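You operate a simulated robot arm through the tools that you are given. There is no shell and no other tool. Be economical: measure what you need, move in short steps, check, and stop when the job is done.

You are at the controls of a simulated robot arm. One attempt, no reset.

TASK
Put things in order on the top of the steel bench. At the end: the silver mesh screen (marked "20") from the top of the steel bench is on the grey old filter plate; the blue cable sample from the top of the steel bench stands where the silver mesh screen stood; the white tape roll stands where the blue cable sample stood; the small teal film roll stands where the white tape roll stood; whatever was shut is shut again. Leave all else as you found it, and nothing knocked over.

The check looks at the end state, three seconds after you hand in, the way a careful person would. Anything else that was tipped, shoved, dropped, spilled or broken makes it a failure.

THE ROBOT
A 7-joint arm with a two-finger parallel gripper, fixed in place. Base frame: the origin is at the foot of the arm, x ahead of it, y to its left, z up; the work surface is at about z = 0.006. Readings come in m, degrees, newtons and seconds.
With the tool pointing down near the work surface it reaches from about 0.24 to 0.62 m from the base axis. Its first joint turns from -66.0 to 66.0 degrees. Payload 2.6 kg.
Tool frame: the origin (TCP) lies between the finger pads and is the grasp point; the fingertips stand 0.03 m ahead of it; z points along the fingers, y is the line along which they close. Largest opening 0.094 m; finger width 0.028, thickness 0.01; the body of the gripper, 0.05 by 0.096 m, starts 0.055 m behind the TCP.
Orientation is that of the tool frame in the base frame, as a unit quaternion [w, x, y, z]. With the fingers straight down and closing along the base's y, the tool's x points along the base's -x, its y along +y and its z along -z.

THE INTERFACE
- The arm moves only by the tool nudge_tool. Its argument "steps" is text: rows parted by semicolons, each of 6 numbers parted by spaces: the shift along the tool's x, y, z in m, then the turn, a rotation vector about the tool's x, y, z in degrees. In form: dx dy dz ax ay az; .... A call has 1 to 20 rows; each row is the pose to reach, as a shift and turn from the pose commanded when the call began, along the tool's axes at that moment. "claw" is the opening, from 0 (shut) to 1 (fully open), set as the call begins (left out, the last holds). Each row takes 0.2 s and may step no farther than 0.05 m and 8.6 degrees from the row before; otherwise, or with a gripper value out of range, the whole call is refused. Where a pose cannot be reached the arm comes as near as it can. A force on the tool above 40 N (or 10 N above the force at the start of the call, whichever is more), or a blocked arm, ends the call early, and 0.2 s more pass. The fingers move at their own pace (about 0.072 m/s each) and stop on an object; they squeeze with about 36 N. The grip force told is the motor's: it shows also when the fingers shut on nothing. Time passes only in rows, and 0.2 s behind the last, so rows that repeat a pose let the fingers close. It gives the time, the measured TCP pose, the force on the tool (base axes), the opening and the grip force at its end, in the units of the frame above (readings bear some noise), with the torque about the TCP (base axes, N m) and any sound that the robot's microphone picked up, and new pictures: "pictures" is both (left out), scene, wrist or none.
- Cameras (640 x 400 px; columns grow to the right, rows downward): "scene" is fixed at [0.0226, 0.4269, 0.5545]; the picture's right is [-0.87, -0.50, 0.00], its down [-0.33, 0.58, -0.75] and it looks along [0.37, -0.65, -0.66] (base axes); focal length 306 px, centre (320, 200). "wrist" rides on the gripper at [0.076, 0.014, -0.102] in the tool frame; the picture's right is [-0.18, 0.98, 0.00], its down [-0.75, -0.14, -0.64] and it looks along [-0.63, -0.12, 0.77] (tool axes); focal length 243 px, centre (320, 200). There is no depth. A picture from a camera that has moved, and an enlarged one, comes with that camera's place and axes in the base frame and with its lens.
- close_up(camera, box): a new picture of the part [left, top, right, bottom] of that camera's present view, enlarged. It takes no simulated time.
- close_job(): hands the job in; it is judged then, once.

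Work in short steps. Places have to be worked out from the pictures, the camera data and where the tool is seen: move nearer, look again, correct. Check each grasp and each placing, and mend what went wrong. You have 120 turns and 200 pictures in all, those below and enlarged ones among them. Open the gripper and draw the arm clear of the work before you hand the job in, unless the task says otherwise; then end with one line.

The tools are called after ">>>" as a command line: name --argument value ..., lists and objects as JSON in quotes. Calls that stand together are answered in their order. nudge_tool: Moves the arm, as the interface text tells. Its arguments: {"type":"object","properties":{"steps":{"type":"string"},"claw":{"type":"number"},"pictures":{"type":"string","enum":["both","scene","wrist","none"]}},"required":["steps"]} The other tools are called the same way: close_up (camera, box) takes an enlarged picture of a part of a camera's view; close_job () hands the job in.

At the start:

```text
clock: 0.0
position: [0.3913, 0.1723, 0.3386]
tcp_rot: [0.0, 0.0, 1.0, 0.0]
contact_force: [0.0, -0.1, 0.0]
moment: [-0.04, 0.0, 0.0]
width: 0.0937
grasp_force: 0.0
```

scene: 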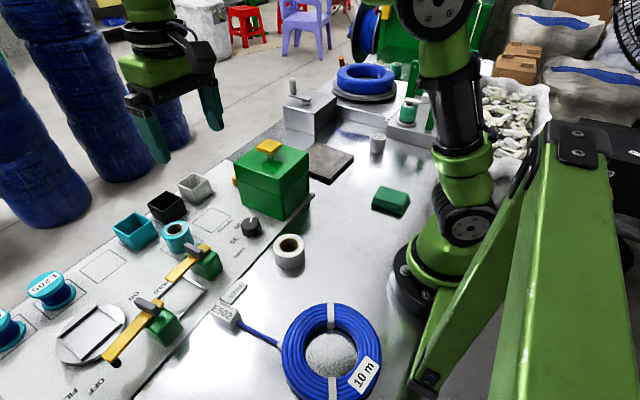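
wrist: 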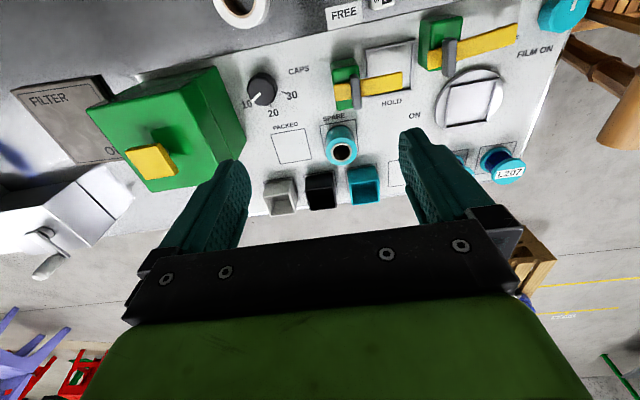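

I start by looking closely at the scene to identify all the objects.

>>> close_up --camera "scene" --box '[0, 160, 320, 400]'

>>> close_up --camera "scene" --box '[200, 50, 460, 230]'

>>> close_up --camera "wrist" --box '[220, 0, 600, 220]'

>>> close_up --camera "wrist" --box '[0, 60, 260, 290]'

```text
1.67 times, centred on (160, 280) of scene
camera zoom: at [0.0226, 0.4269, 0.5545], right [-0.87, -0.5, 0.0], down [-0.33, 0.58, -0.75], along [0.37, -0.65, -0.66], focal length 511 px, centre (587, 67)
```

zoom: 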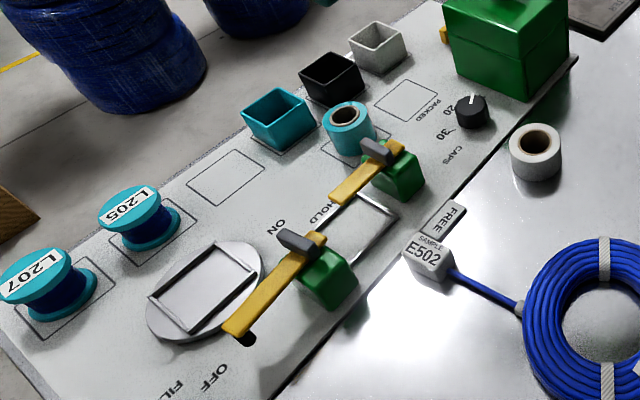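

```text
2.22 times, centred on (330, 140) of scene
camera zoom: at [0.0226, 0.4269, 0.5545], right [-0.87, -0.5, 0.0], down [-0.33, 0.58, -0.75], along [0.37, -0.65, -0.66], focal length 681 px, centre (298, 333)
```

zoom: 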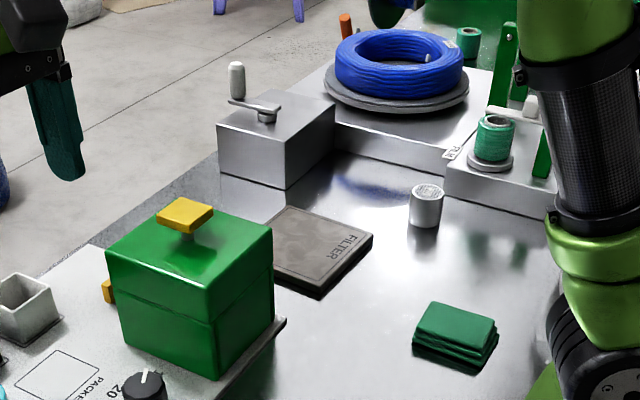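

```text
1.68 times, centred on (410, 110) of wrist
camera zoom: at [0.3153, 0.1867, 0.4401], right [0.18, 0.98, 0.0], down [0.75, -0.14, 0.64], along [0.63, -0.12, -0.77], focal length 409 px, centre (168, 352)
```

zoom: 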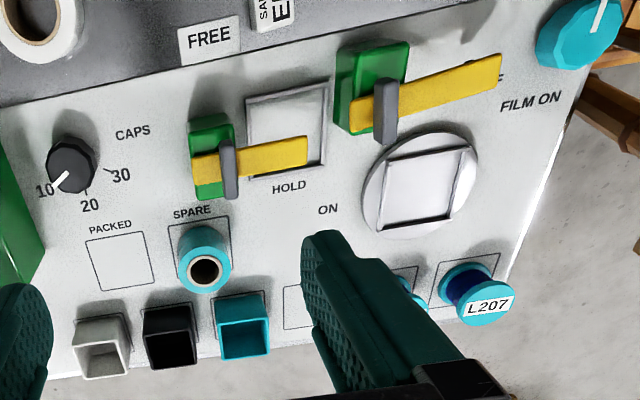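

```text
1.74 times, centred on (130, 175) of wrist
camera zoom: at [0.3153, 0.1867, 0.4401], right [0.18, 0.98, 0.0], down [0.75, -0.14, 0.64], along [0.63, -0.12, -0.77], focal length 422 px, centre (650, 244)
```

zoom: 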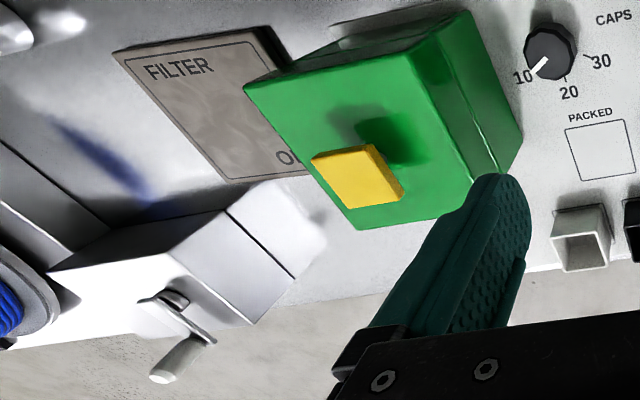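

The silver cylinder seems to be near (0.29,-0.43). I'll move high across and turn the wrist camera that way to survey it.

>>> nudge_tool --steps "0.02 -0.04 0 0 0 5; 0.04 -0.08 0 0 0 10; 0.06 -0.12 0 0 0 15; 0.08 -0.16 0 0 0 20; 0.10 -0.20 0 0 0 25; 0.12 -0.24 0 0 0 30; 0.14 -0.28 0 0 0 35; 0.16 -0.32 0 0 0 40; 0.18 -0.36 0 0 0 45; 0.18 -0.36 0 0 0 45" --claw 1

```text
clock: 2.2
position: [0.2097, -0.1879, 0.3392]
tcp_rot: [0.0, 0.383, 0.924, 0.0]
contact_force: [0.6, -0.1, -0.8]
moment: [-0.01, 0.0, -0.03]
width: 0.094
grasp_force: 0.0
camera wrist: at [0.167, -0.1236, 0.4406], right [0.83, 0.56, 0.0], down [0.43, -0.63, 0.64], along [0.36, -0.53, -0.77], focal length 243 px, centre (320, 200)
```

scene: 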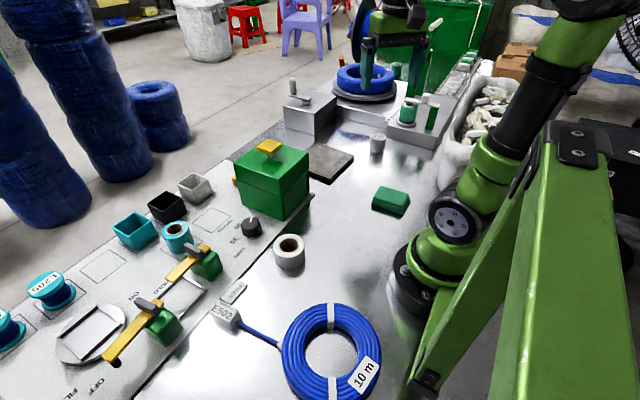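
wrist: 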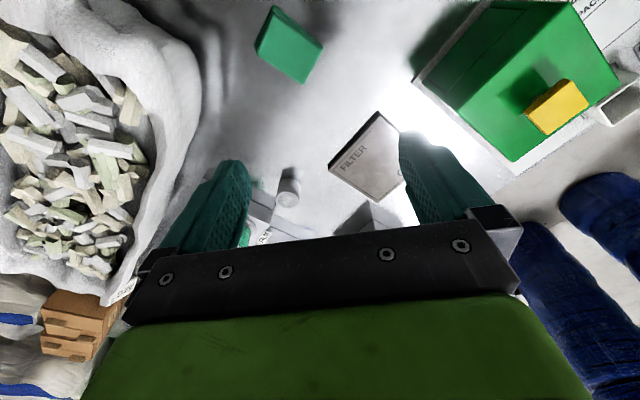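

I'll zoom in on the silver cylinder and its surroundings.

>>> close_up --camera "wrist" --box '[220, 100, 420, 250]'

>>> close_up --camera "scene" --box '[340, 70, 460, 170]'

```text
2.67 times, centred on (320, 175) of wrist
camera zoom: at [0.167, -0.1236, 0.4406], right [0.83, 0.56, 0.0], down [0.43, -0.63, 0.64], along [0.36, -0.53, -0.77], focal length 647 px, centre (320, 267)
```

zoom: 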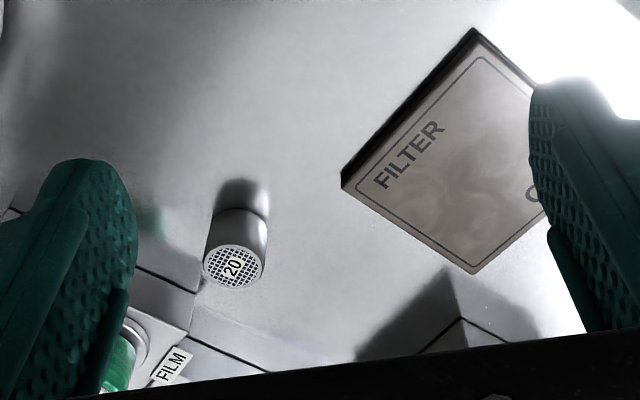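

```text
4.00 times, centred on (400, 120) of scene
camera zoom: at [0.0226, 0.4269, 0.5545], right [-0.87, -0.5, 0.0], down [-0.33, 0.58, -0.75], along [0.37, -0.65, -0.66], focal length 1226 px, centre (0, 520)
```

zoom: 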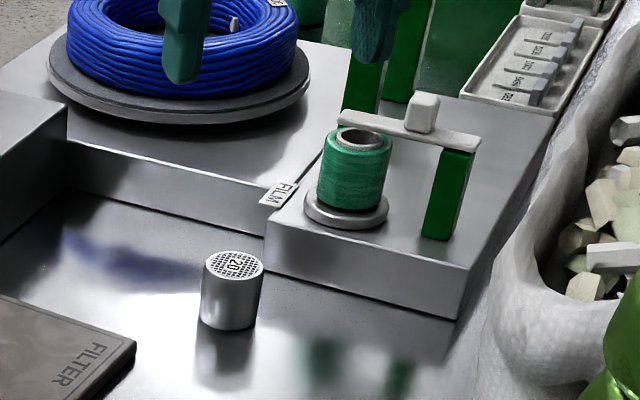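

The cylinder is the "20" mesh screen. Now I look at the cable/E502 and SPARE roll and the rear trays in detail.

>>> close_up --camera "scene" --box '[190, 270, 390, 400]'

>>> close_up --camera "scene" --box '[100, 160, 260, 280]'

>>> close_up --camera "scene" --box '[380, 30, 500, 110]'

```text
3.08 times, centred on (290, 335) of scene
camera zoom: at [0.0226, 0.4269, 0.5545], right [-0.87, -0.5, 0.0], down [-0.33, 0.58, -0.75], along [0.37, -0.65, -0.66], focal length 943 px, centre (412, -215)
```

zoom: 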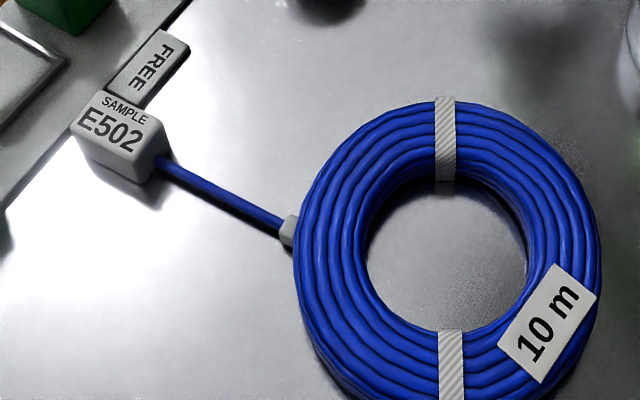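

```text
3.33 times, centred on (180, 220) of scene
camera zoom: at [0.0226, 0.4269, 0.5545], right [-0.87, -0.5, 0.0], down [-0.33, 0.58, -0.75], along [0.37, -0.65, -0.66], focal length 1022 px, centre (787, 133)
```

zoom: 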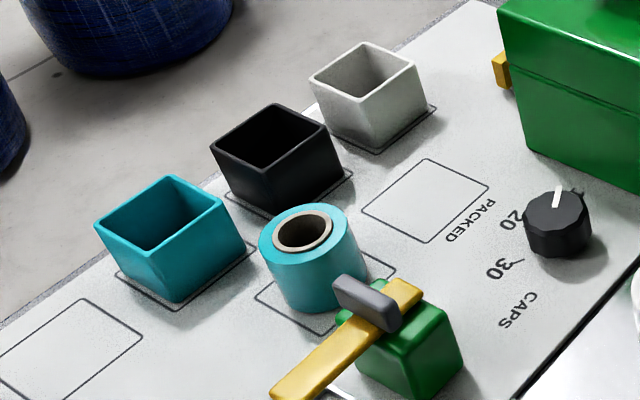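

```text
5.00 times, centred on (440, 70) of scene
camera zoom: at [0.0226, 0.4269, 0.5545], right [-0.87, -0.5, 0.0], down [-0.33, 0.58, -0.75], along [0.37, -0.65, -0.66], focal length 1532 px, centre (-280, 850)
```

zoom: 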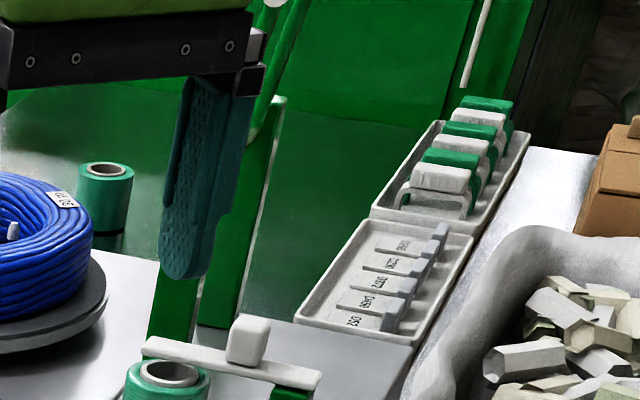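

Mesh screen "20" at about (0.291,-0.431), coil (E502 sample) centre about (0.11,0.24), tape roll (0.287,0.10), spare teal roll (0.55,0.18). I move above the mesh screen and descend part way to check.

>>> nudge_tool --steps "-0.04 -0.02 0 0 0 0; -0.08 -0.04 0 0 0 0; -0.12 -0.06 0 0 0 0; -0.16 -0.08 0 0 0 0; -0.20 -0.10 0 0 0 0; -0.2294 -0.1144 0 0 0 0; -0.2294 -0.1144 0.045 0 0 0; -0.2294 -0.1144 0.09 0 0 0; -0.2294 -0.1144 0.135 0 0 0; -0.2294 -0.1144 0.18 0 0 0; -0.2294 -0.1144 0.20 0 0 0; -0.2294 -0.1144 0.20 0 0 0"

```text
clock: 4.8
position: [0.2908, -0.4323, 0.1388]
tcp_rot: [0.0, 0.384, 0.923, 0.0]
contact_force: [0.1, -0.1, -0.3]
moment: [0.01, 0.01, 0.02]
width: 0.0943
grasp_force: 0.1
camera wrist: at [0.2481, -0.3678, 0.2397], right [0.83, 0.56, 0.0], down [0.43, -0.63, 0.64], along [0.36, -0.53, -0.77], focal length 243 px, centre (320, 200)
```

scene: 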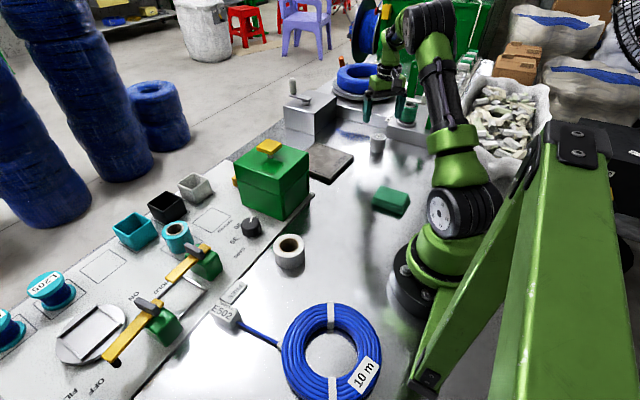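
wrist: 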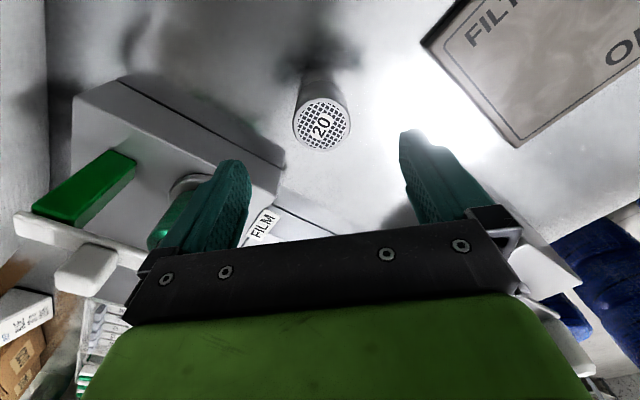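

Mesh top centre computes to (0.293,-0.431), matching the TCP. Descend and close.

>>> nudge_tool --steps "-0.001 0.002 0.04 0 0 0; -0.001 0.002 0.075 0 0 0; -0.001 0.002 0.097 0 0 0; -0.001 0.002 0.097 0 0 0" --pictures "wrist"

>>> nudge_tool --steps "0 0 0 0 0 0; 0 0 0 0 0 0; 0 0 0 0 0 0; 0 0 0 0 0 0; 0 0 0 0 0 0" --claw 0 --pictures "wrist"

```text
clock: 5.8
position: [0.2937, -0.4311, 0.0399]
tcp_rot: [0.0, 0.383, 0.924, 0.001]
contact_force: [0.3, 0.1, -0.4]
moment: [0.02, 0.01, 0.0]
width: 0.0941
grasp_force: 0.0
camera wrist: at [0.2504, -0.3661, 0.1432], right [0.83, 0.56, 0.0], down [0.43, -0.63, 0.64], along [0.36, -0.53, -0.77], focal length 243 px, centre (320, 200)
```

wrist: 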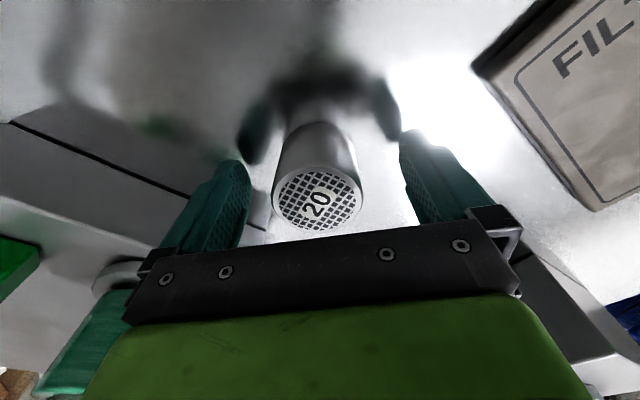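

```text
clock: 7.0
position: [0.2927, -0.4298, 0.0418]
tcp_rot: [0.0, 0.382, 0.924, 0.0]
contact_force: [-1.0, -1.3, 3.1]
moment: [-0.06, 0.03, 0.0]
width: 0.05
grasp_force: 35.3
camera wrist: at [0.2505, -0.3663, 0.1437], right [0.83, 0.56, 0.0], down [0.43, -0.63, 0.64], along [0.36, -0.53, -0.77], focal length 243 px, centre (320, 200)
```

wrist: 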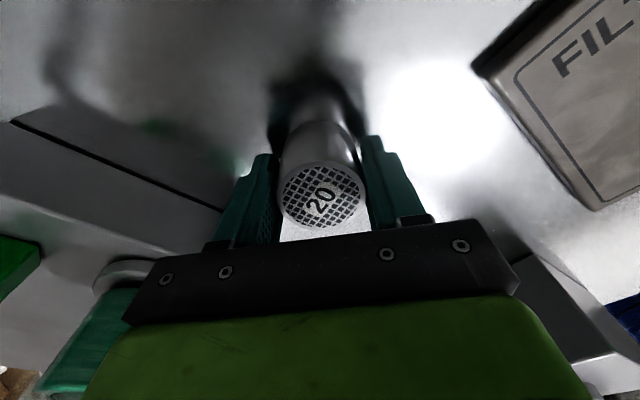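

Gripped (0.05 m, 35 N). I lift it and carry it above the plate's centre (0.402,-0.27).

>>> nudge_tool --steps "0 0 -0.04 0 0 0; 0 0 -0.08 0 0 0; 0 0 -0.10 0 0 0; 0.009 0.0475 -0.10 0 0 0; 0.018 0.095 -0.10 0 0 0; 0.027 0.1425 -0.10 0 0 0; 0.036 0.19 -0.10 0 0 0; 0.036 0.19 -0.10 0 0 0"

```text
clock: 8.8
position: [0.4022, -0.2711, 0.1421]
tcp_rot: [0.0, 0.384, 0.923, 0.0]
contact_force: [-0.8, 0.6, -1.4]
moment: [0.04, 0.0, -0.01]
width: 0.0493
grasp_force: 35.8
camera wrist: at [0.36, -0.2065, 0.2443], right [0.83, 0.56, 0.0], down [0.43, -0.63, 0.64], along [0.36, -0.53, -0.77], focal length 243 px, centre (320, 200)
```

scene: 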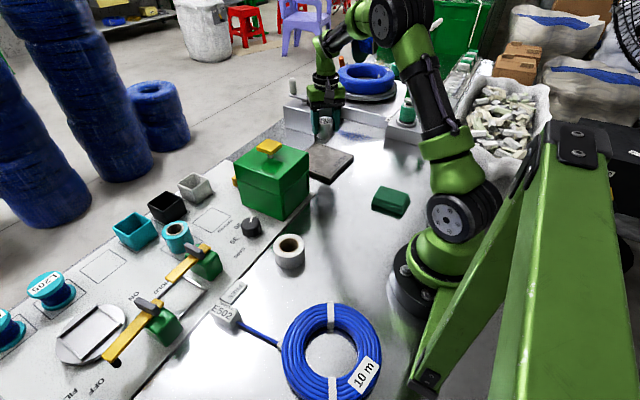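
wrist: 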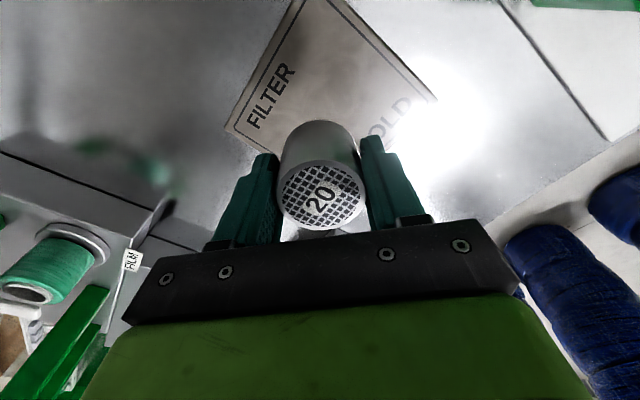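

Over the plate. I descend to just above it, then inch.

>>> nudge_tool --steps "0 0 0.04 0 0 0; 0 0 0.07 0 0 0; 0 0 0.08 0 0 0; 0 0 0.08 0 0 0" --pictures "wrist"

>>> nudge_tool --steps "0 0 0.0015 0 0 0; 0 0 0.003 0 0 0; 0 0 0.003 0 0 0" --pictures "none"

```text
clock: 9.8
position: [0.4026, -0.2713, 0.0599]
tcp_rot: [0.0, 0.384, 0.923, 0.001]
contact_force: [0.5, 0.0, -1.9]
moment: [-0.04, -0.01, -0.01]
width: 0.0494
grasp_force: 36.1
camera wrist: at [0.3597, -0.2077, 0.1621], right [0.83, 0.56, 0.0], down [0.43, -0.63, 0.64], along [0.36, -0.53, -0.77], focal length 243 px, centre (320, 200)
```

wrist: 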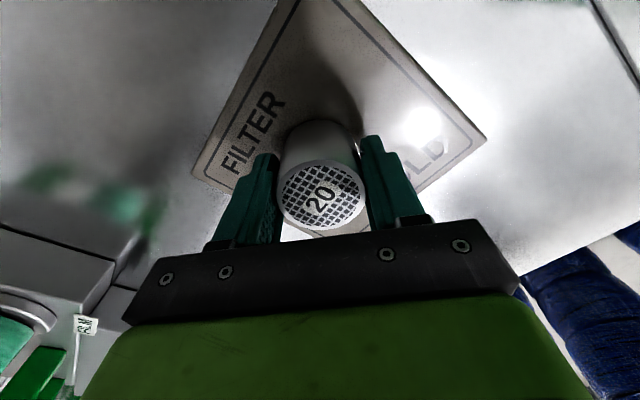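

```text
clock: 10.6
position: [0.4027, -0.2698, 0.0577]
tcp_rot: [0.0, 0.383, 0.924, 0.0]
contact_force: [0.2, -0.4, -1.0]
moment: [-0.02, 0.01, -0.02]
width: 0.0491
grasp_force: 36.3
```

No contact yet; inch further.

>>> nudge_tool --steps "0 0 0.0015 0 0 0; 0 0 0.003 0 0 0; 0 0 0.003 0 0 0" --pictures "none"

>>> nudge_tool --steps "0 0 0.001 0 0 0; 0 0 0.002 0 0 0; 0 0 0.002 0 0 0" --pictures "none"

```text
clock: 11.4
position: [0.4029, -0.2714, 0.056]
tcp_rot: [0.002, 0.384, 0.924, 0.0]
contact_force: [-3.2, 0.3, 13.0]
moment: [0.01, 0.09, -0.01]
width: 0.0489
grasp_force: 36.1
```

```text
clock: 12.2
position: [0.4026, -0.2729, 0.055]
tcp_rot: [0.005, 0.382, 0.924, -0.002]
contact_force: [1.8, -6.8, 25.0]
moment: [-0.35, -0.15, -0.04]
width: 0.0484
grasp_force: 35.8
```

Contact (plate top reached). Back off the pressure slightly, release, and rise.

>>> nudge_tool --steps "0 0 -0.0025 0 0 0; 0 0 -0.0025 0 0 0" --pictures "none"

>>> nudge_tool --steps "0 0 0 0 0 0; 0 0 0 0 0 0; 0 0 0 0 0 0; 0 0 0 0 0 0; 0 0 -0.03 0 0 0; 0 0 -0.07 0 0 0; 0 0 -0.11 0 0 0; 0 0 -0.15 0 0 0; 0 0 -0.2 0 0 0; 0 0 -0.24 0 0 0; 0 0 -0.24 0 0 0" --claw 1

```text
clock: 12.8
position: [0.4027, -0.269, 0.0545]
tcp_rot: [-0.001, 0.383, 0.924, 0.001]
contact_force: [2.5, -4.6, 13.0]
moment: [-0.21, -0.13, -0.02]
width: 0.0485
grasp_force: 36.1
```

```text
clock: 15.2
position: [0.4025, -0.2706, 0.2939]
tcp_rot: [0.0, 0.383, 0.924, 0.0]
contact_force: [-1.0, -0.4, 0.8]
moment: [0.02, 0.03, -0.03]
width: 0.0939
grasp_force: 0.0
camera wrist: at [0.36, -0.2062, 0.3972], right [0.83, 0.56, 0.0], down [0.43, -0.63, 0.64], along [0.36, -0.53, -0.77], focal length 243 px, centre (320, 200)
```

scene: 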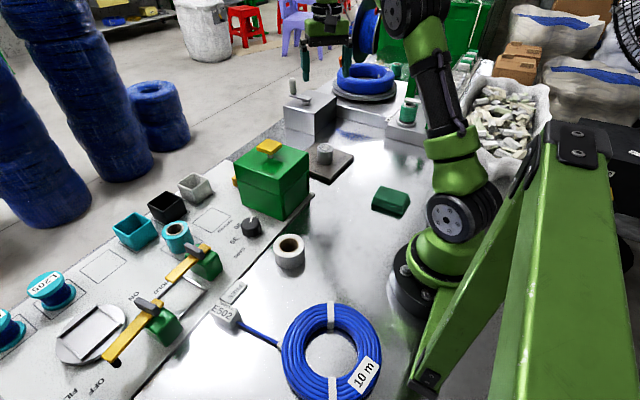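
wrist: 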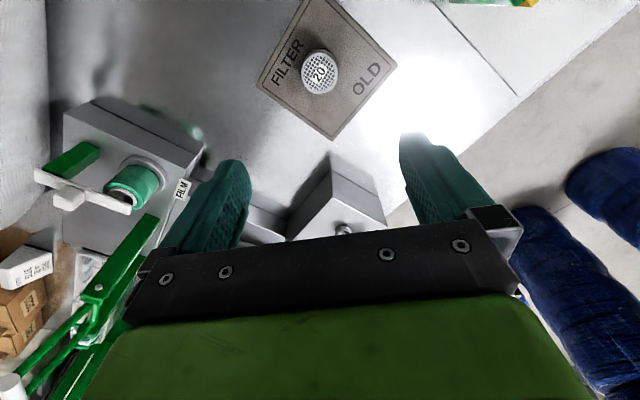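

Mesh screen stands on the plate. Next is the coil; I swing over in an arc while turning the tool so I can grip its ring near (0.159,0.275).

>>> nudge_tool --steps "0.0278 0.0316 -0.01 0 0 -8.5; 0.0555 0.0633 -0.02 0 0 -17; 0.0833 0.0949 -0.02 0 0 -25.5; 0.111 0.1266 -0.02 0 0 -34; 0.1388 0.1582 -0.02 0 0 -42.5; 0.1665 0.1898 -0.02 0 0 -51; 0.1943 0.2215 -0.02 0 0 -59.5; 0.222 0.2531 -0.02 0 0 -68; 0.2498 0.2848 -0.02 0 0 -76.5; 0.2775 0.3164 -0.02 0 0 -85; 0.2775 0.3164 -0.02 0 0 -85"

```text
clock: 17.6
position: [0.4295, 0.1476, 0.3144]
tcp_rot: [-0.001, -0.342, 0.94, 0.0]
contact_force: [0.5, -0.9, 0.5]
moment: [0.01, -0.02, -0.01]
width: 0.0942
grasp_force: 0.0
camera wrist: at [0.3631, 0.1102, 0.4174], right [-0.49, 0.87, 0.0], down [0.67, 0.38, 0.64], along [0.56, 0.32, -0.77], focal length 243 px, centre (320, 200)
```

scene: 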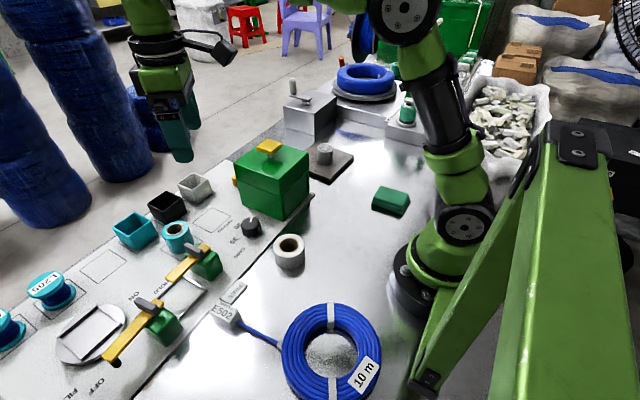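
wrist: 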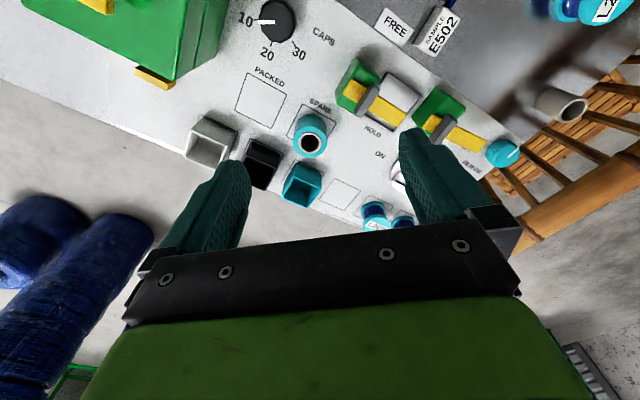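

Continue turning 90° more and move out toward the coil.

>>> nudge_tool --steps "0.0057 0.0228 0 0 0 -8.2; 0.0114 0.0457 0 0 0 -16.4; 0.0171 0.0685 0 0 0 -24.6; 0.0228 0.0914 0 0 0 -32.8; 0.0285 0.1142 0 0 0 -41; 0.0343 0.1371 0 0 0 -49.2; 0.04 0.1599 0 0 0 -57.4; 0.0457 0.1828 0 0 0 -65.6; 0.0514 0.2056 0 0 0 -73.8; 0.0571 0.2285 0 0 0 -82; 0.0628 0.2513 0 0 0 -90; 0.0628 0.2513 0 0 0 -90"

```text
clock: 20.2
position: [0.2214, 0.3026, 0.3165]
tcp_rot: [0.0, 0.907, -0.421, 0.0]
contact_force: [-0.4, -0.5, 0.4]
moment: [-0.03, 0.01, 0.01]
width: 0.0938
grasp_force: 0.1
camera wrist: at [0.2596, 0.2348, 0.4184], right [-0.87, -0.49, 0.0], down [-0.38, 0.67, 0.64], along [-0.32, 0.56, -0.77], focal length 243 px, centre (320, 200)
```

scene: 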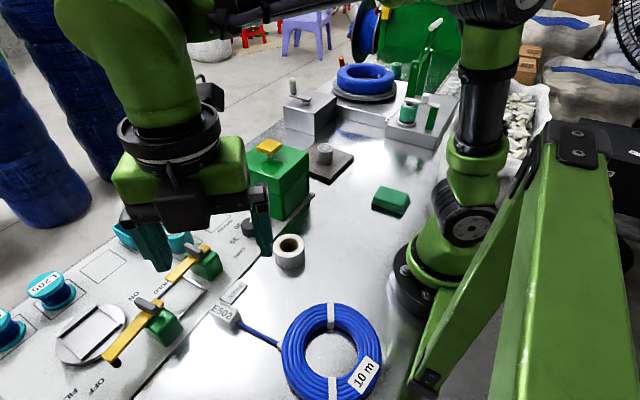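
wrist: 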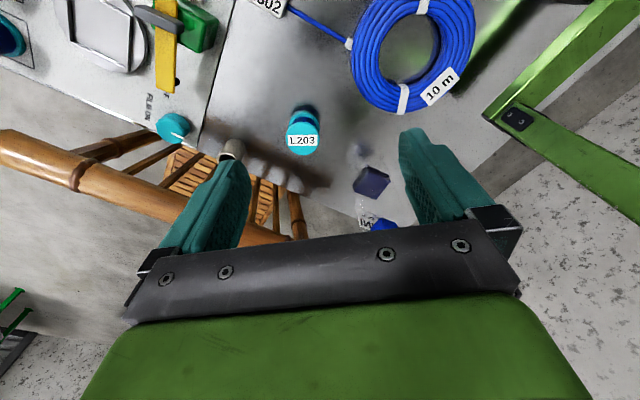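

There's another spool (L203) out here; I zoom on it and the coil.

>>> close_up --camera "wrist" --box '[220, 0, 500, 240]'

>>> close_up --camera "wrist" --box '[320, 130, 440, 240]'

```text
1.67 times, centred on (360, 120) of wrist
camera zoom: at [0.2596, 0.2348, 0.4184], right [-0.87, -0.49, 0.0], down [-0.38, 0.67, 0.64], along [-0.32, 0.56, -0.77], focal length 404 px, centre (253, 333)
```

zoom: 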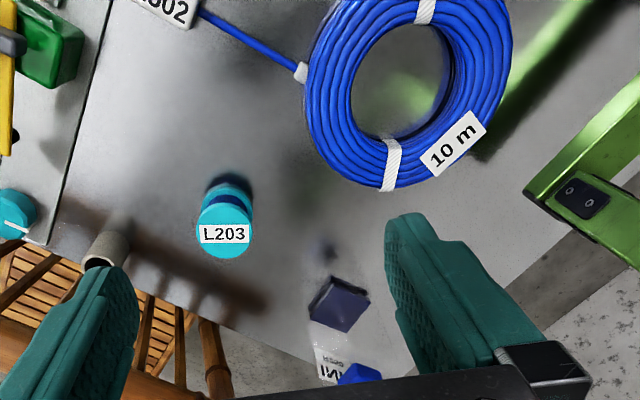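

```text
3.64 times, centred on (380, 185) of wrist
camera zoom: at [0.2596, 0.2348, 0.4184], right [-0.87, -0.49, 0.0], down [-0.38, 0.67, 0.64], along [-0.32, 0.56, -0.77], focal length 882 px, centre (102, 254)
```

zoom: 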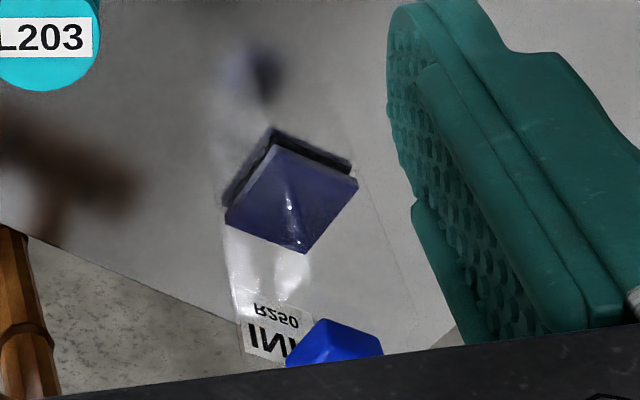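

Coil centre ≈ (0.113,0.231), ring outer radius ≈0.083. I move above the planned ring grip at (0.161,0.272) and lower to z≈0.14 to check alignment.

>>> nudge_tool --steps "-0.0076 0.0331 0.02 0 0 0; -0.0152 0.0662 0.05 0 0 0; -0.0152 0.0662 0.09 0 0 0; -0.0152 0.0662 0.13 0 0 0; -0.0152 0.0662 0.17 0 0 0; -0.0152 0.0662 0.1765 0 0 0; -0.0152 0.0662 0.1765 0 0 0" --claw 0.7

```text
clock: 21.8
position: [0.1593, 0.273, 0.1387]
tcp_rot: [0.0, 0.906, -0.422, 0.0]
contact_force: [1.2, 0.7, 0.5]
moment: [0.01, 0.02, -0.01]
width: 0.0657
grasp_force: 0.0
camera wrist: at [0.1977, 0.205, 0.2409], right [-0.87, -0.49, 0.0], down [-0.38, 0.67, 0.64], along [-0.31, 0.56, -0.77], focal length 243 px, centre (320, 200)
```

scene: 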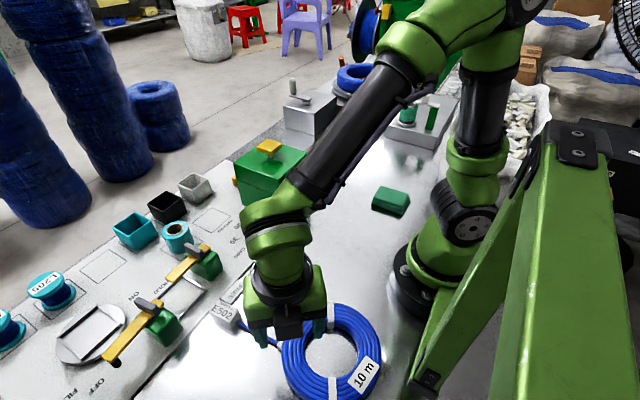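
wrist: 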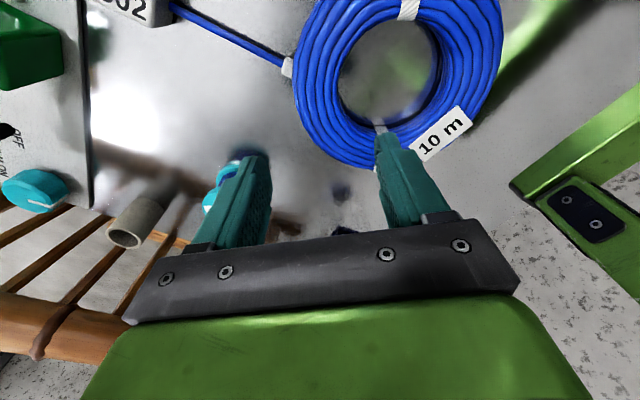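

>>> close_up --camera "wrist" --box '[240, 0, 520, 190]'

```text
2.11 times, centred on (380, 95) of wrist
camera zoom: at [0.1977, 0.205, 0.2409], right [-0.87, -0.49, 0.0], down [-0.38, 0.67, 0.64], along [-0.31, 0.56, -0.77], focal length 511 px, centre (194, 421)
```

zoom: 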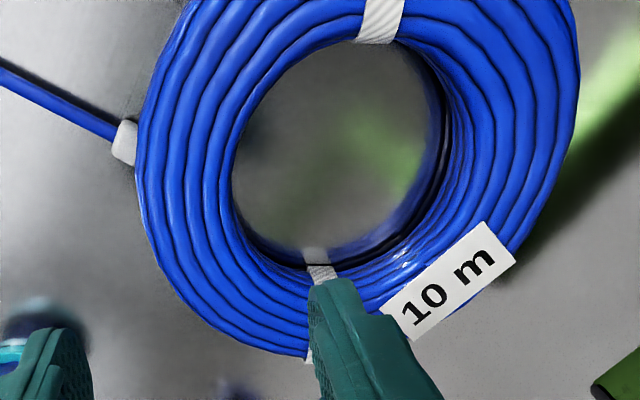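

The grip point is slightly outboard; I shift 5 mm inward, descend to z=0.041, then close.

>>> nudge_tool --steps "0 0.005 0.04 0 0 0; 0 0.005 0.07 0 0 0; 0 0.005 0.085 0 0 0; 0 0.005 0.0975 0 0 0; 0 0.005 0.0975 0 0 0" --pictures "wrist"

>>> nudge_tool --steps "0 0 0 0 0 0; 0 0 0 0 0 0; 0 0 0 0 0 0; 0 0 0 0 0 0" --claw 0

```text
clock: 23.0
position: [0.1564, 0.2678, 0.041]
tcp_rot: [0.0, 0.906, -0.423, 0.0]
contact_force: [-0.8, 0.9, -0.1]
moment: [-0.04, -0.04, 0.0]
width: 0.0657
grasp_force: 0.2
camera wrist: at [0.1953, 0.201, 0.1434], right [-0.87, -0.49, 0.0], down [-0.38, 0.67, 0.64], along [-0.31, 0.56, -0.77], focal length 243 px, centre (320, 200)
```

wrist: 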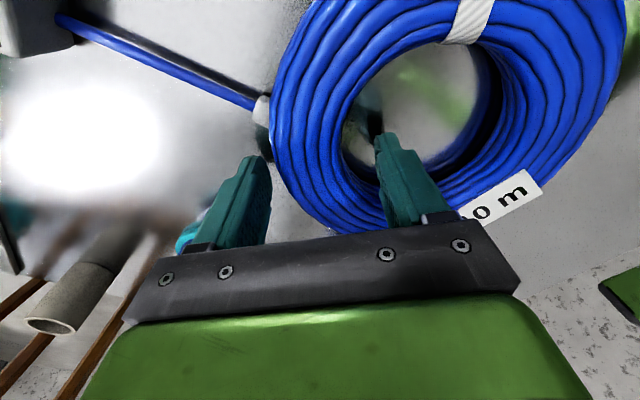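

```text
clock: 24.0
position: [0.1561, 0.2682, 0.0415]
tcp_rot: [0.001, 0.906, -0.423, 0.0]
contact_force: [-0.4, -0.4, 0.6]
moment: [0.05, -0.02, 0.07]
width: 0.0345
grasp_force: 36.3
camera wrist: at [0.1953, 0.201, 0.1436], right [-0.87, -0.49, 0.0], down [-0.38, 0.67, 0.64], along [-0.31, 0.56, -0.77], focal length 243 px, centre (320, 200)
```

scene: 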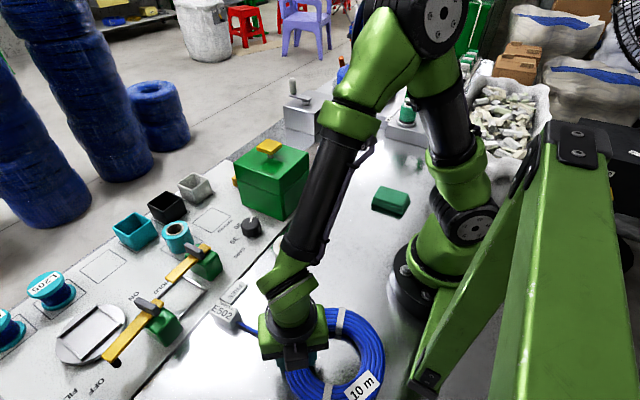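
wrist: 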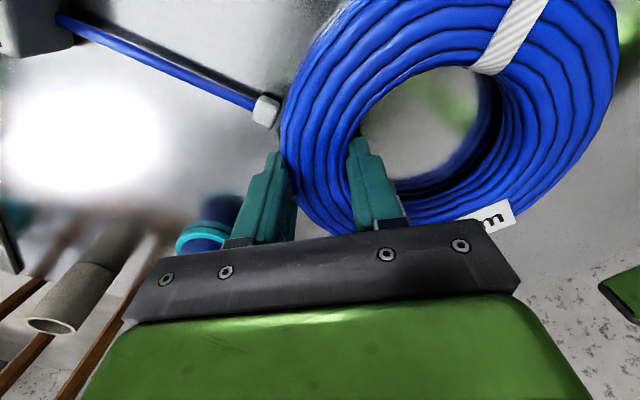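

On closing, the coil seems to have turned a bit but the E502 piece did not follow. I compare closely before lifting anything.

>>> close_up --camera "scene" --box '[190, 270, 390, 400]'

>>> close_up --camera "wrist" --box '[0, 0, 360, 220]'

```text
3.08 times, centred on (290, 335) of scene
camera zoom: at [0.0226, 0.4269, 0.5545], right [-0.87, -0.5, 0.0], down [-0.33, 0.58, -0.75], along [0.37, -0.65, -0.66], focal length 943 px, centre (412, -215)
```

zoom: 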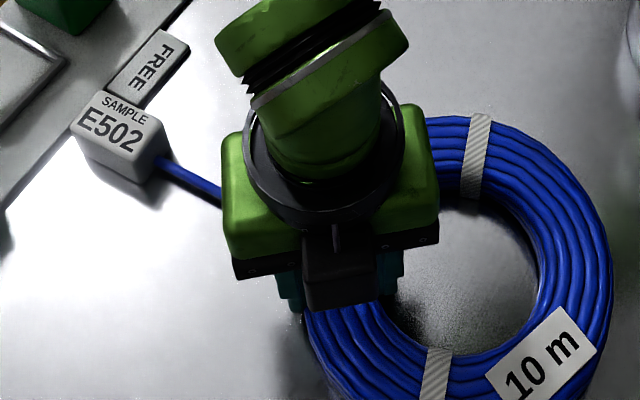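

```text
1.78 times, centred on (180, 110) of wrist
camera zoom: at [0.1953, 0.201, 0.1436], right [-0.87, -0.49, 0.0], down [-0.38, 0.67, 0.64], along [-0.31, 0.56, -0.77], focal length 431 px, centre (569, 360)
```

zoom: 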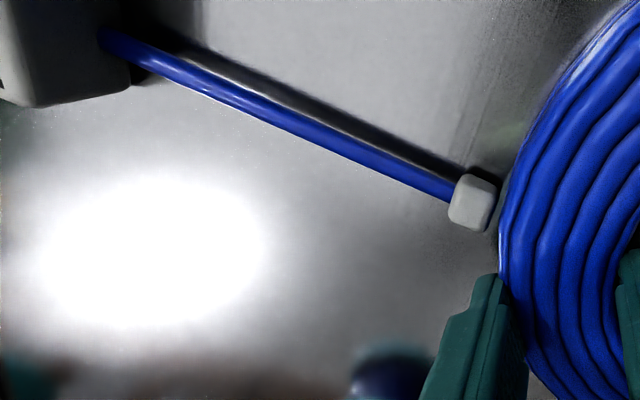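

The coil is a separate object from the E502 "SAMPLE" cable piece, which is the actual cable sample. The coil turned about −11° about the TCP while being gripped, so I undo this: lift 2 mm, turn +11°, set down, and compare.

>>> nudge_tool --steps "0 0 -0.003 0 0 0; 0 0 -0.003 0 0 -4; 0 0 -0.003 0 0 -8; 0 0 -0.003 0 0 -11; 0 0 -0.0005 0 0 -11; 0 0 -0.0005 0 0 -11" --pictures "none"

>>> close_up --camera "scene" --box '[190, 270, 390, 400]'

```text
clock: 25.4
position: [0.1559, 0.2674, 0.0409]
tcp_rot: [0.0, 0.943, -0.334, 0.0]
contact_force: [-0.9, -0.7, -1.4]
moment: [0.03, -0.03, 0.06]
width: 0.0346
grasp_force: 36.2
```

```text
3.08 times, centred on (290, 335) of scene
camera zoom: at [0.0226, 0.4269, 0.5545], right [-0.87, -0.5, 0.0], down [-0.33, 0.58, -0.75], along [0.37, -0.65, -0.66], focal length 943 px, centre (412, -215)
```

zoom: 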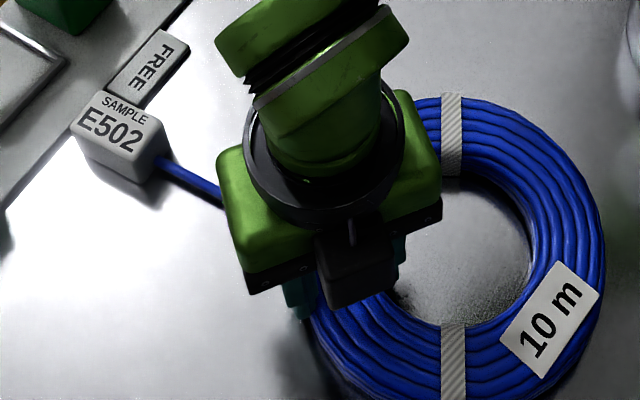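

Nearly exact (about 2 mm and 1° left). I trim that, then open gently and rise straight up.

>>> nudge_tool --steps "0.0008 -0.0019 0 0 0 -1.1; 0.0008 -0.0019 0.001 0 0 -1.1; 0.0008 -0.0019 0.001 0 0 -1.1" --pictures "none"

>>> close_up --camera "scene" --box '[190, 270, 390, 400]'

```text
clock: 26.2
position: [0.1585, 0.2687, 0.041]
tcp_rot: [0.0, 0.946, -0.325, 0.0]
contact_force: [-9.5, -5.9, 27.2]
moment: [-0.44, 0.06, 0.02]
width: 0.0347
grasp_force: 36.1
```

```text
3.08 times, centred on (290, 335) of scene
camera zoom: at [0.0225, 0.4268, 0.5546], right [-0.87, -0.5, 0.0], down [-0.33, 0.58, -0.75], along [0.37, -0.65, -0.66], focal length 943 px, centre (412, -215)
```

zoom: 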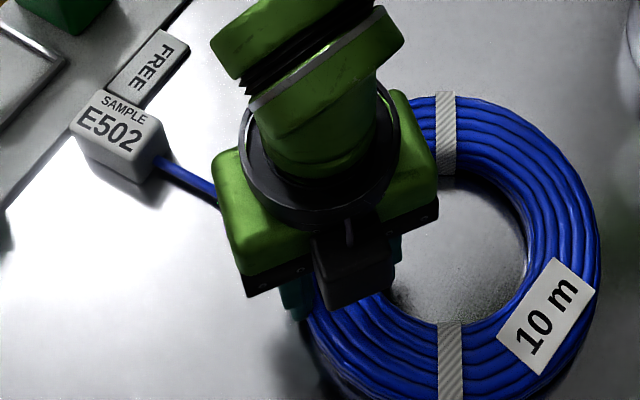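

It is now about 6 mm too far from the camera; lift a hair, shift (−0.003,+0.0055), and set down.

>>> nudge_tool --steps "0 0 -0.002 0 0 0; -0.003 -0.0012 -0.002 0 0 0; -0.0059 -0.0024 -0.002 0 0 0; -0.0059 -0.0024 -0.0008 0 0 0; -0.0059 -0.0024 -0.0008 0 0 0" --pictures "none"

>>> close_up --camera "scene" --box '[190, 270, 390, 400]'

```text
clock: 27.4
position: [0.1547, 0.2739, 0.0411]
tcp_rot: [0.0, 0.946, -0.324, 0.0]
contact_force: [0.7, -0.2, -2.7]
moment: [0.15, -0.15, 0.02]
width: 0.0342
grasp_force: 35.2
```

```text
3.08 times, centred on (290, 335) of scene
camera zoom: at [0.0226, 0.4269, 0.5545], right [-0.87, -0.5, 0.0], down [-0.33, 0.58, -0.75], along [0.37, -0.65, -0.66], focal length 943 px, centre (412, -215)
```

zoom: 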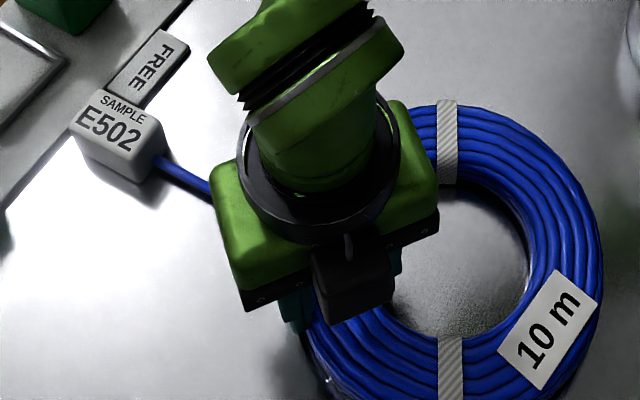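

Within ~3 mm; small trim back 2.5 mm, set down and release, then rise.

>>> nudge_tool --steps "0.0027 0.001 0 0 0 0; 0.0027 0.001 0.0006 0 0 0; 0.0027 0.001 0.0006 0 0 0" --pictures "none"

>>> nudge_tool --steps "0 0 0 0 0 0; 0 0 0 0 0 0; 0 0 0 0 0 0; 0 0 -0.03 0 0 0; 0 0 -0.07 0 0 0; 0 0 -0.11 0 0 0; 0 0 -0.15 0 0 0; 0 0 -0.2 0 0 0; 0 0 -0.24 0 0 0; 0 0 -0.24 0 0 0" --claw 0.7

>>> close_up --camera "scene" --box '[190, 270, 390, 400]'

```text
clock: 28.2
position: [0.1567, 0.2728, 0.0413]
tcp_rot: [0.0, 0.946, -0.324, 0.0]
contact_force: [0.2, 0.3, -2.5]
moment: [0.14, -0.13, 0.0]
width: 0.0341
grasp_force: 36.0
```

```text
clock: 30.4
position: [0.1571, 0.2713, 0.2813]
tcp_rot: [0.0, 0.946, -0.325, 0.001]
contact_force: [-0.7, 0.6, -0.2]
moment: [0.04, -0.02, 0.02]
width: 0.0658
grasp_force: 0.0
camera wrist: at [0.2101, 0.2135, 0.3845], right [-0.75, -0.66, 0.0], down [-0.51, 0.57, 0.64], along [-0.43, 0.48, -0.77], focal length 243 px, centre (320, 200)
```

scene: 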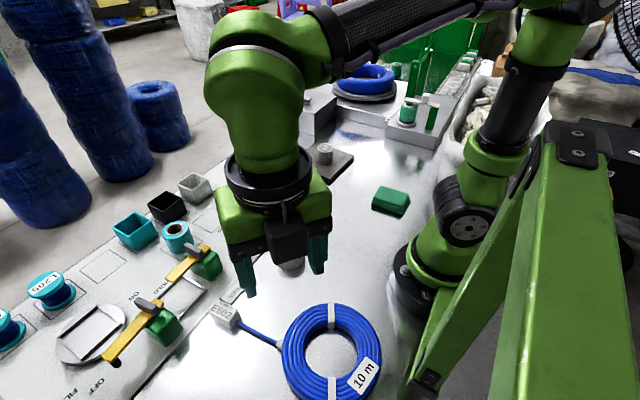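
wrist: 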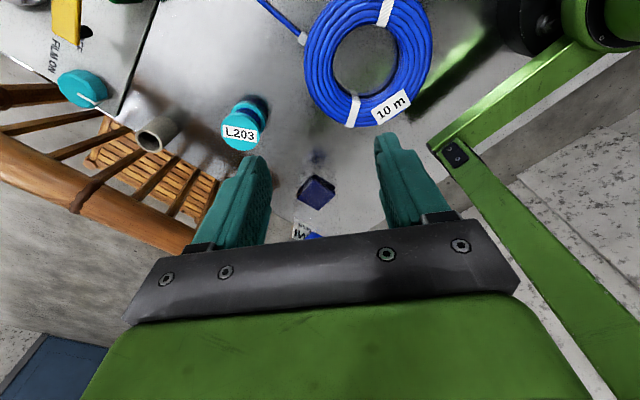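

```text
3.08 times, centred on (290, 335) of scene
camera zoom: at [0.0225, 0.4269, 0.5545], right [-0.87, -0.5, 0.0], down [-0.33, 0.58, -0.75], along [0.37, -0.65, -0.66], focal length 943 px, centre (412, -215)
```

zoom: 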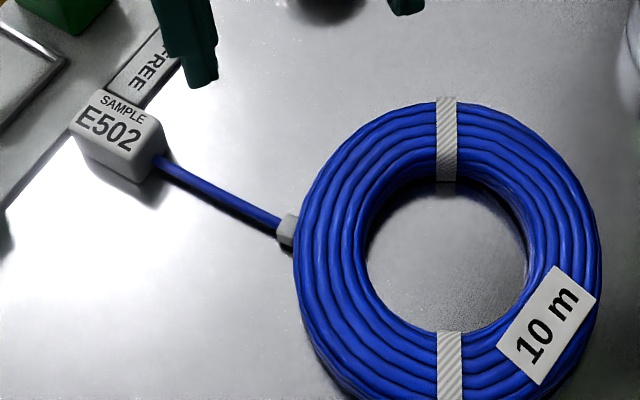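

The coil is back exactly as found. The sample is the E502 block with cable tail; block near (0.313,0.271). I turn the tool to yaw 0 and move above it to look.

>>> nudge_tool --steps "0.0066 -0.0052 0 0 0 8.4; 0.0133 -0.0104 0 0 0 16.8; 0.02 -0.0155 0 0 0 25.2; 0.0266 -0.0207 0 0 0 33.6; 0.0332 -0.0259 0 0 0 42; 0.04 -0.031 0 0 0 50.4; 0.0465 -0.0362 0 0 0 58.8; 0.0532 -0.0414 0 0 0 67.2; 0.06 -0.0466 0 0 0 75.6; 0.0665 -0.0518 0 0 0 84; 0.0731 -0.0569 0 0 0 92.4; 0.08 -0.0621 0 0 0 100.8; 0.0864 -0.0673 0 0 0 109.2; 0.0931 -0.0725 0 0 0 117.6; 0.1 -0.0776 0 0 0 126; 0.1064 -0.0828 0 0 0 134.4; 0.1124 -0.087 0 0 0 142; 0.1124 -0.087 0 0 0 142"

```text
clock: 34.2
position: [0.2978, 0.2717, 0.2813]
tcp_rot: [0.001, 0.0, 1.0, 0.0]
contact_force: [-0.1, -0.3, 0.2]
moment: [-0.01, 0.03, 0.02]
width: 0.0657
grasp_force: 0.1
camera wrist: at [0.2235, 0.2862, 0.3837], right [0.18, 0.98, 0.0], down [0.75, -0.14, 0.64], along [0.63, -0.12, -0.77], focal length 243 px, centre (320, 200)
```

scene: 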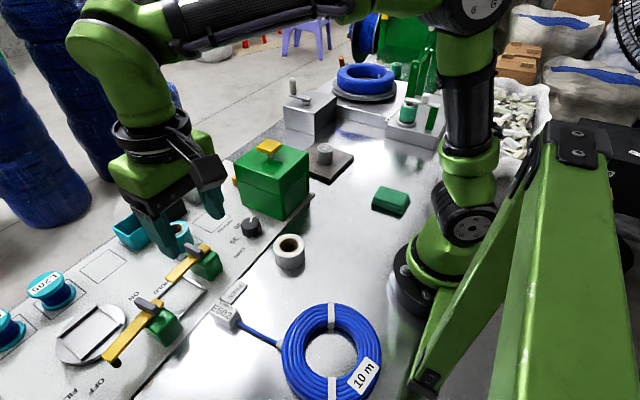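
wrist: 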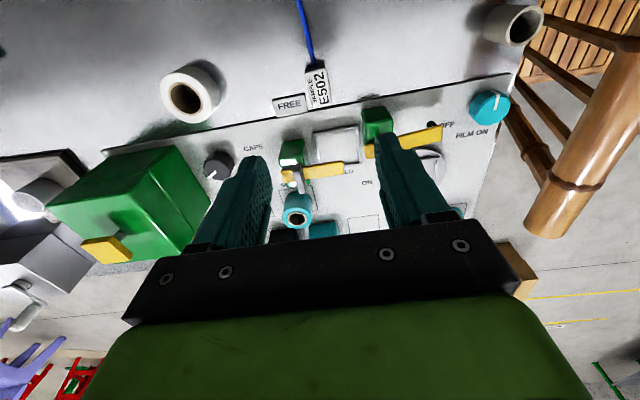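

>>> close_up --camera "wrist" --box '[220, 0, 420, 130]'

>>> close_up --camera "wrist" --box '[420, 0, 600, 120]'

>>> close_up --camera "wrist" --box '[30, 50, 330, 280]'

```text
3.08 times, centred on (320, 65) of wrist
camera zoom: at [0.2235, 0.2862, 0.3837], right [0.18, 0.98, 0.0], down [0.75, -0.14, 0.64], along [0.63, -0.12, -0.77], focal length 746 px, centre (320, 615)
```

zoom: 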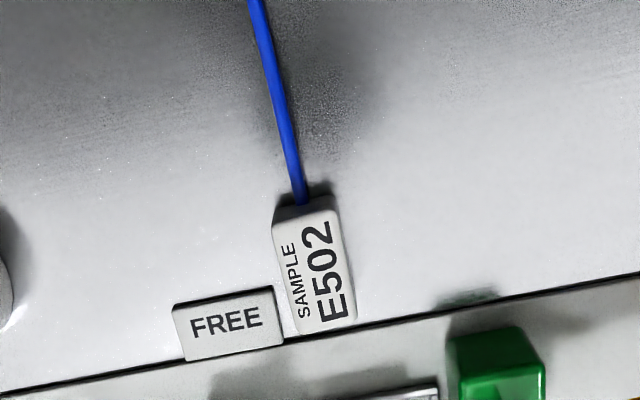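

```text
3.33 times, centred on (510, 60) of wrist
camera zoom: at [0.2235, 0.2862, 0.3837], right [0.18, 0.98, 0.0], down [0.75, -0.14, 0.64], along [0.63, -0.12, -0.77], focal length 809 px, centre (-313, 667)
```

zoom: 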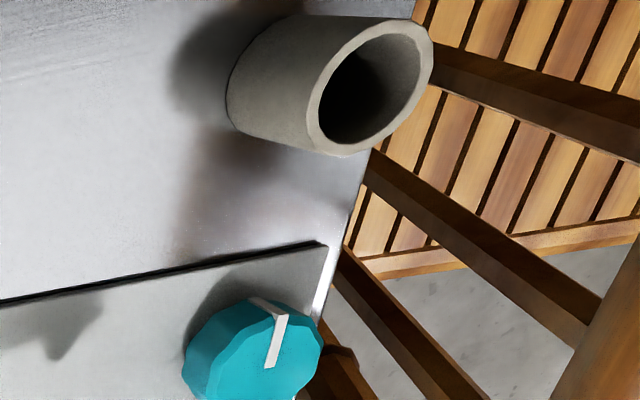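

```text
1.74 times, centred on (180, 165) of wrist
camera zoom: at [0.2235, 0.2862, 0.3837], right [0.18, 0.98, 0.0], down [0.75, -0.14, 0.64], along [0.63, -0.12, -0.77], focal length 422 px, centre (564, 261)
```

zoom: 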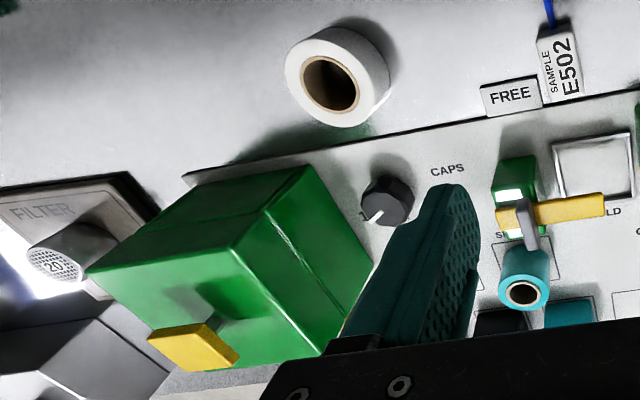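

E502 block spans x 0.29–0.34, y 0.253–0.279; FREE tile lies at x>0.33. I grip the block at (0.303,0.266), closing along y; first descend to z≈0.11 for a look.

>>> nudge_tool --steps "-0.0052 -0.0057 0.04 0 0 0; -0.0052 -0.0057 0.08 0 0 0; -0.0052 -0.0057 0.12 0 0 0; -0.0052 -0.0057 0.16 0 0 0; -0.0052 -0.0057 0.18 0 0 0; -0.0052 -0.0057 0.18 0 0 0" --claw 0.6

```text
clock: 35.6
position: [0.3059, 0.267, 0.0984]
tcp_rot: [0.0, 0.0, 1.0, 0.0]
contact_force: [0.3, 0.3, 0.2]
moment: [-0.02, 0.0, 0.01]
width: 0.0561
grasp_force: 0.0
camera wrist: at [0.2308, 0.2812, 0.2021], right [0.18, 0.98, 0.0], down [0.75, -0.14, 0.64], along [0.63, -0.12, -0.77], focal length 243 px, centre (320, 200)
```

scene: 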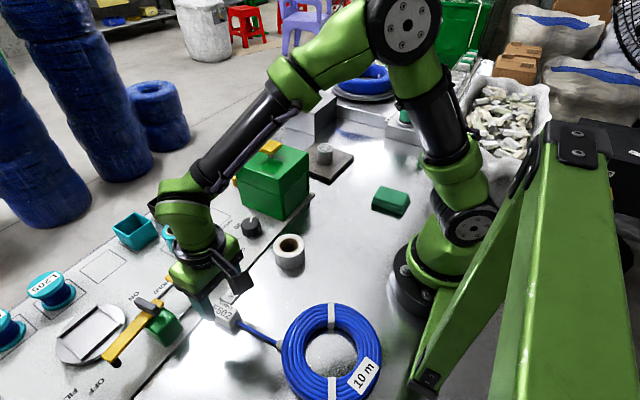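
wrist: 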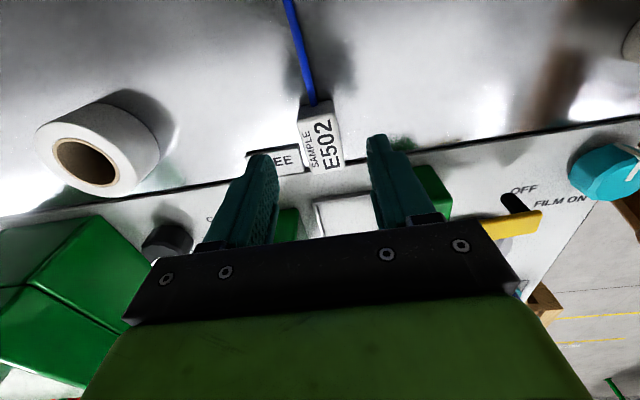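

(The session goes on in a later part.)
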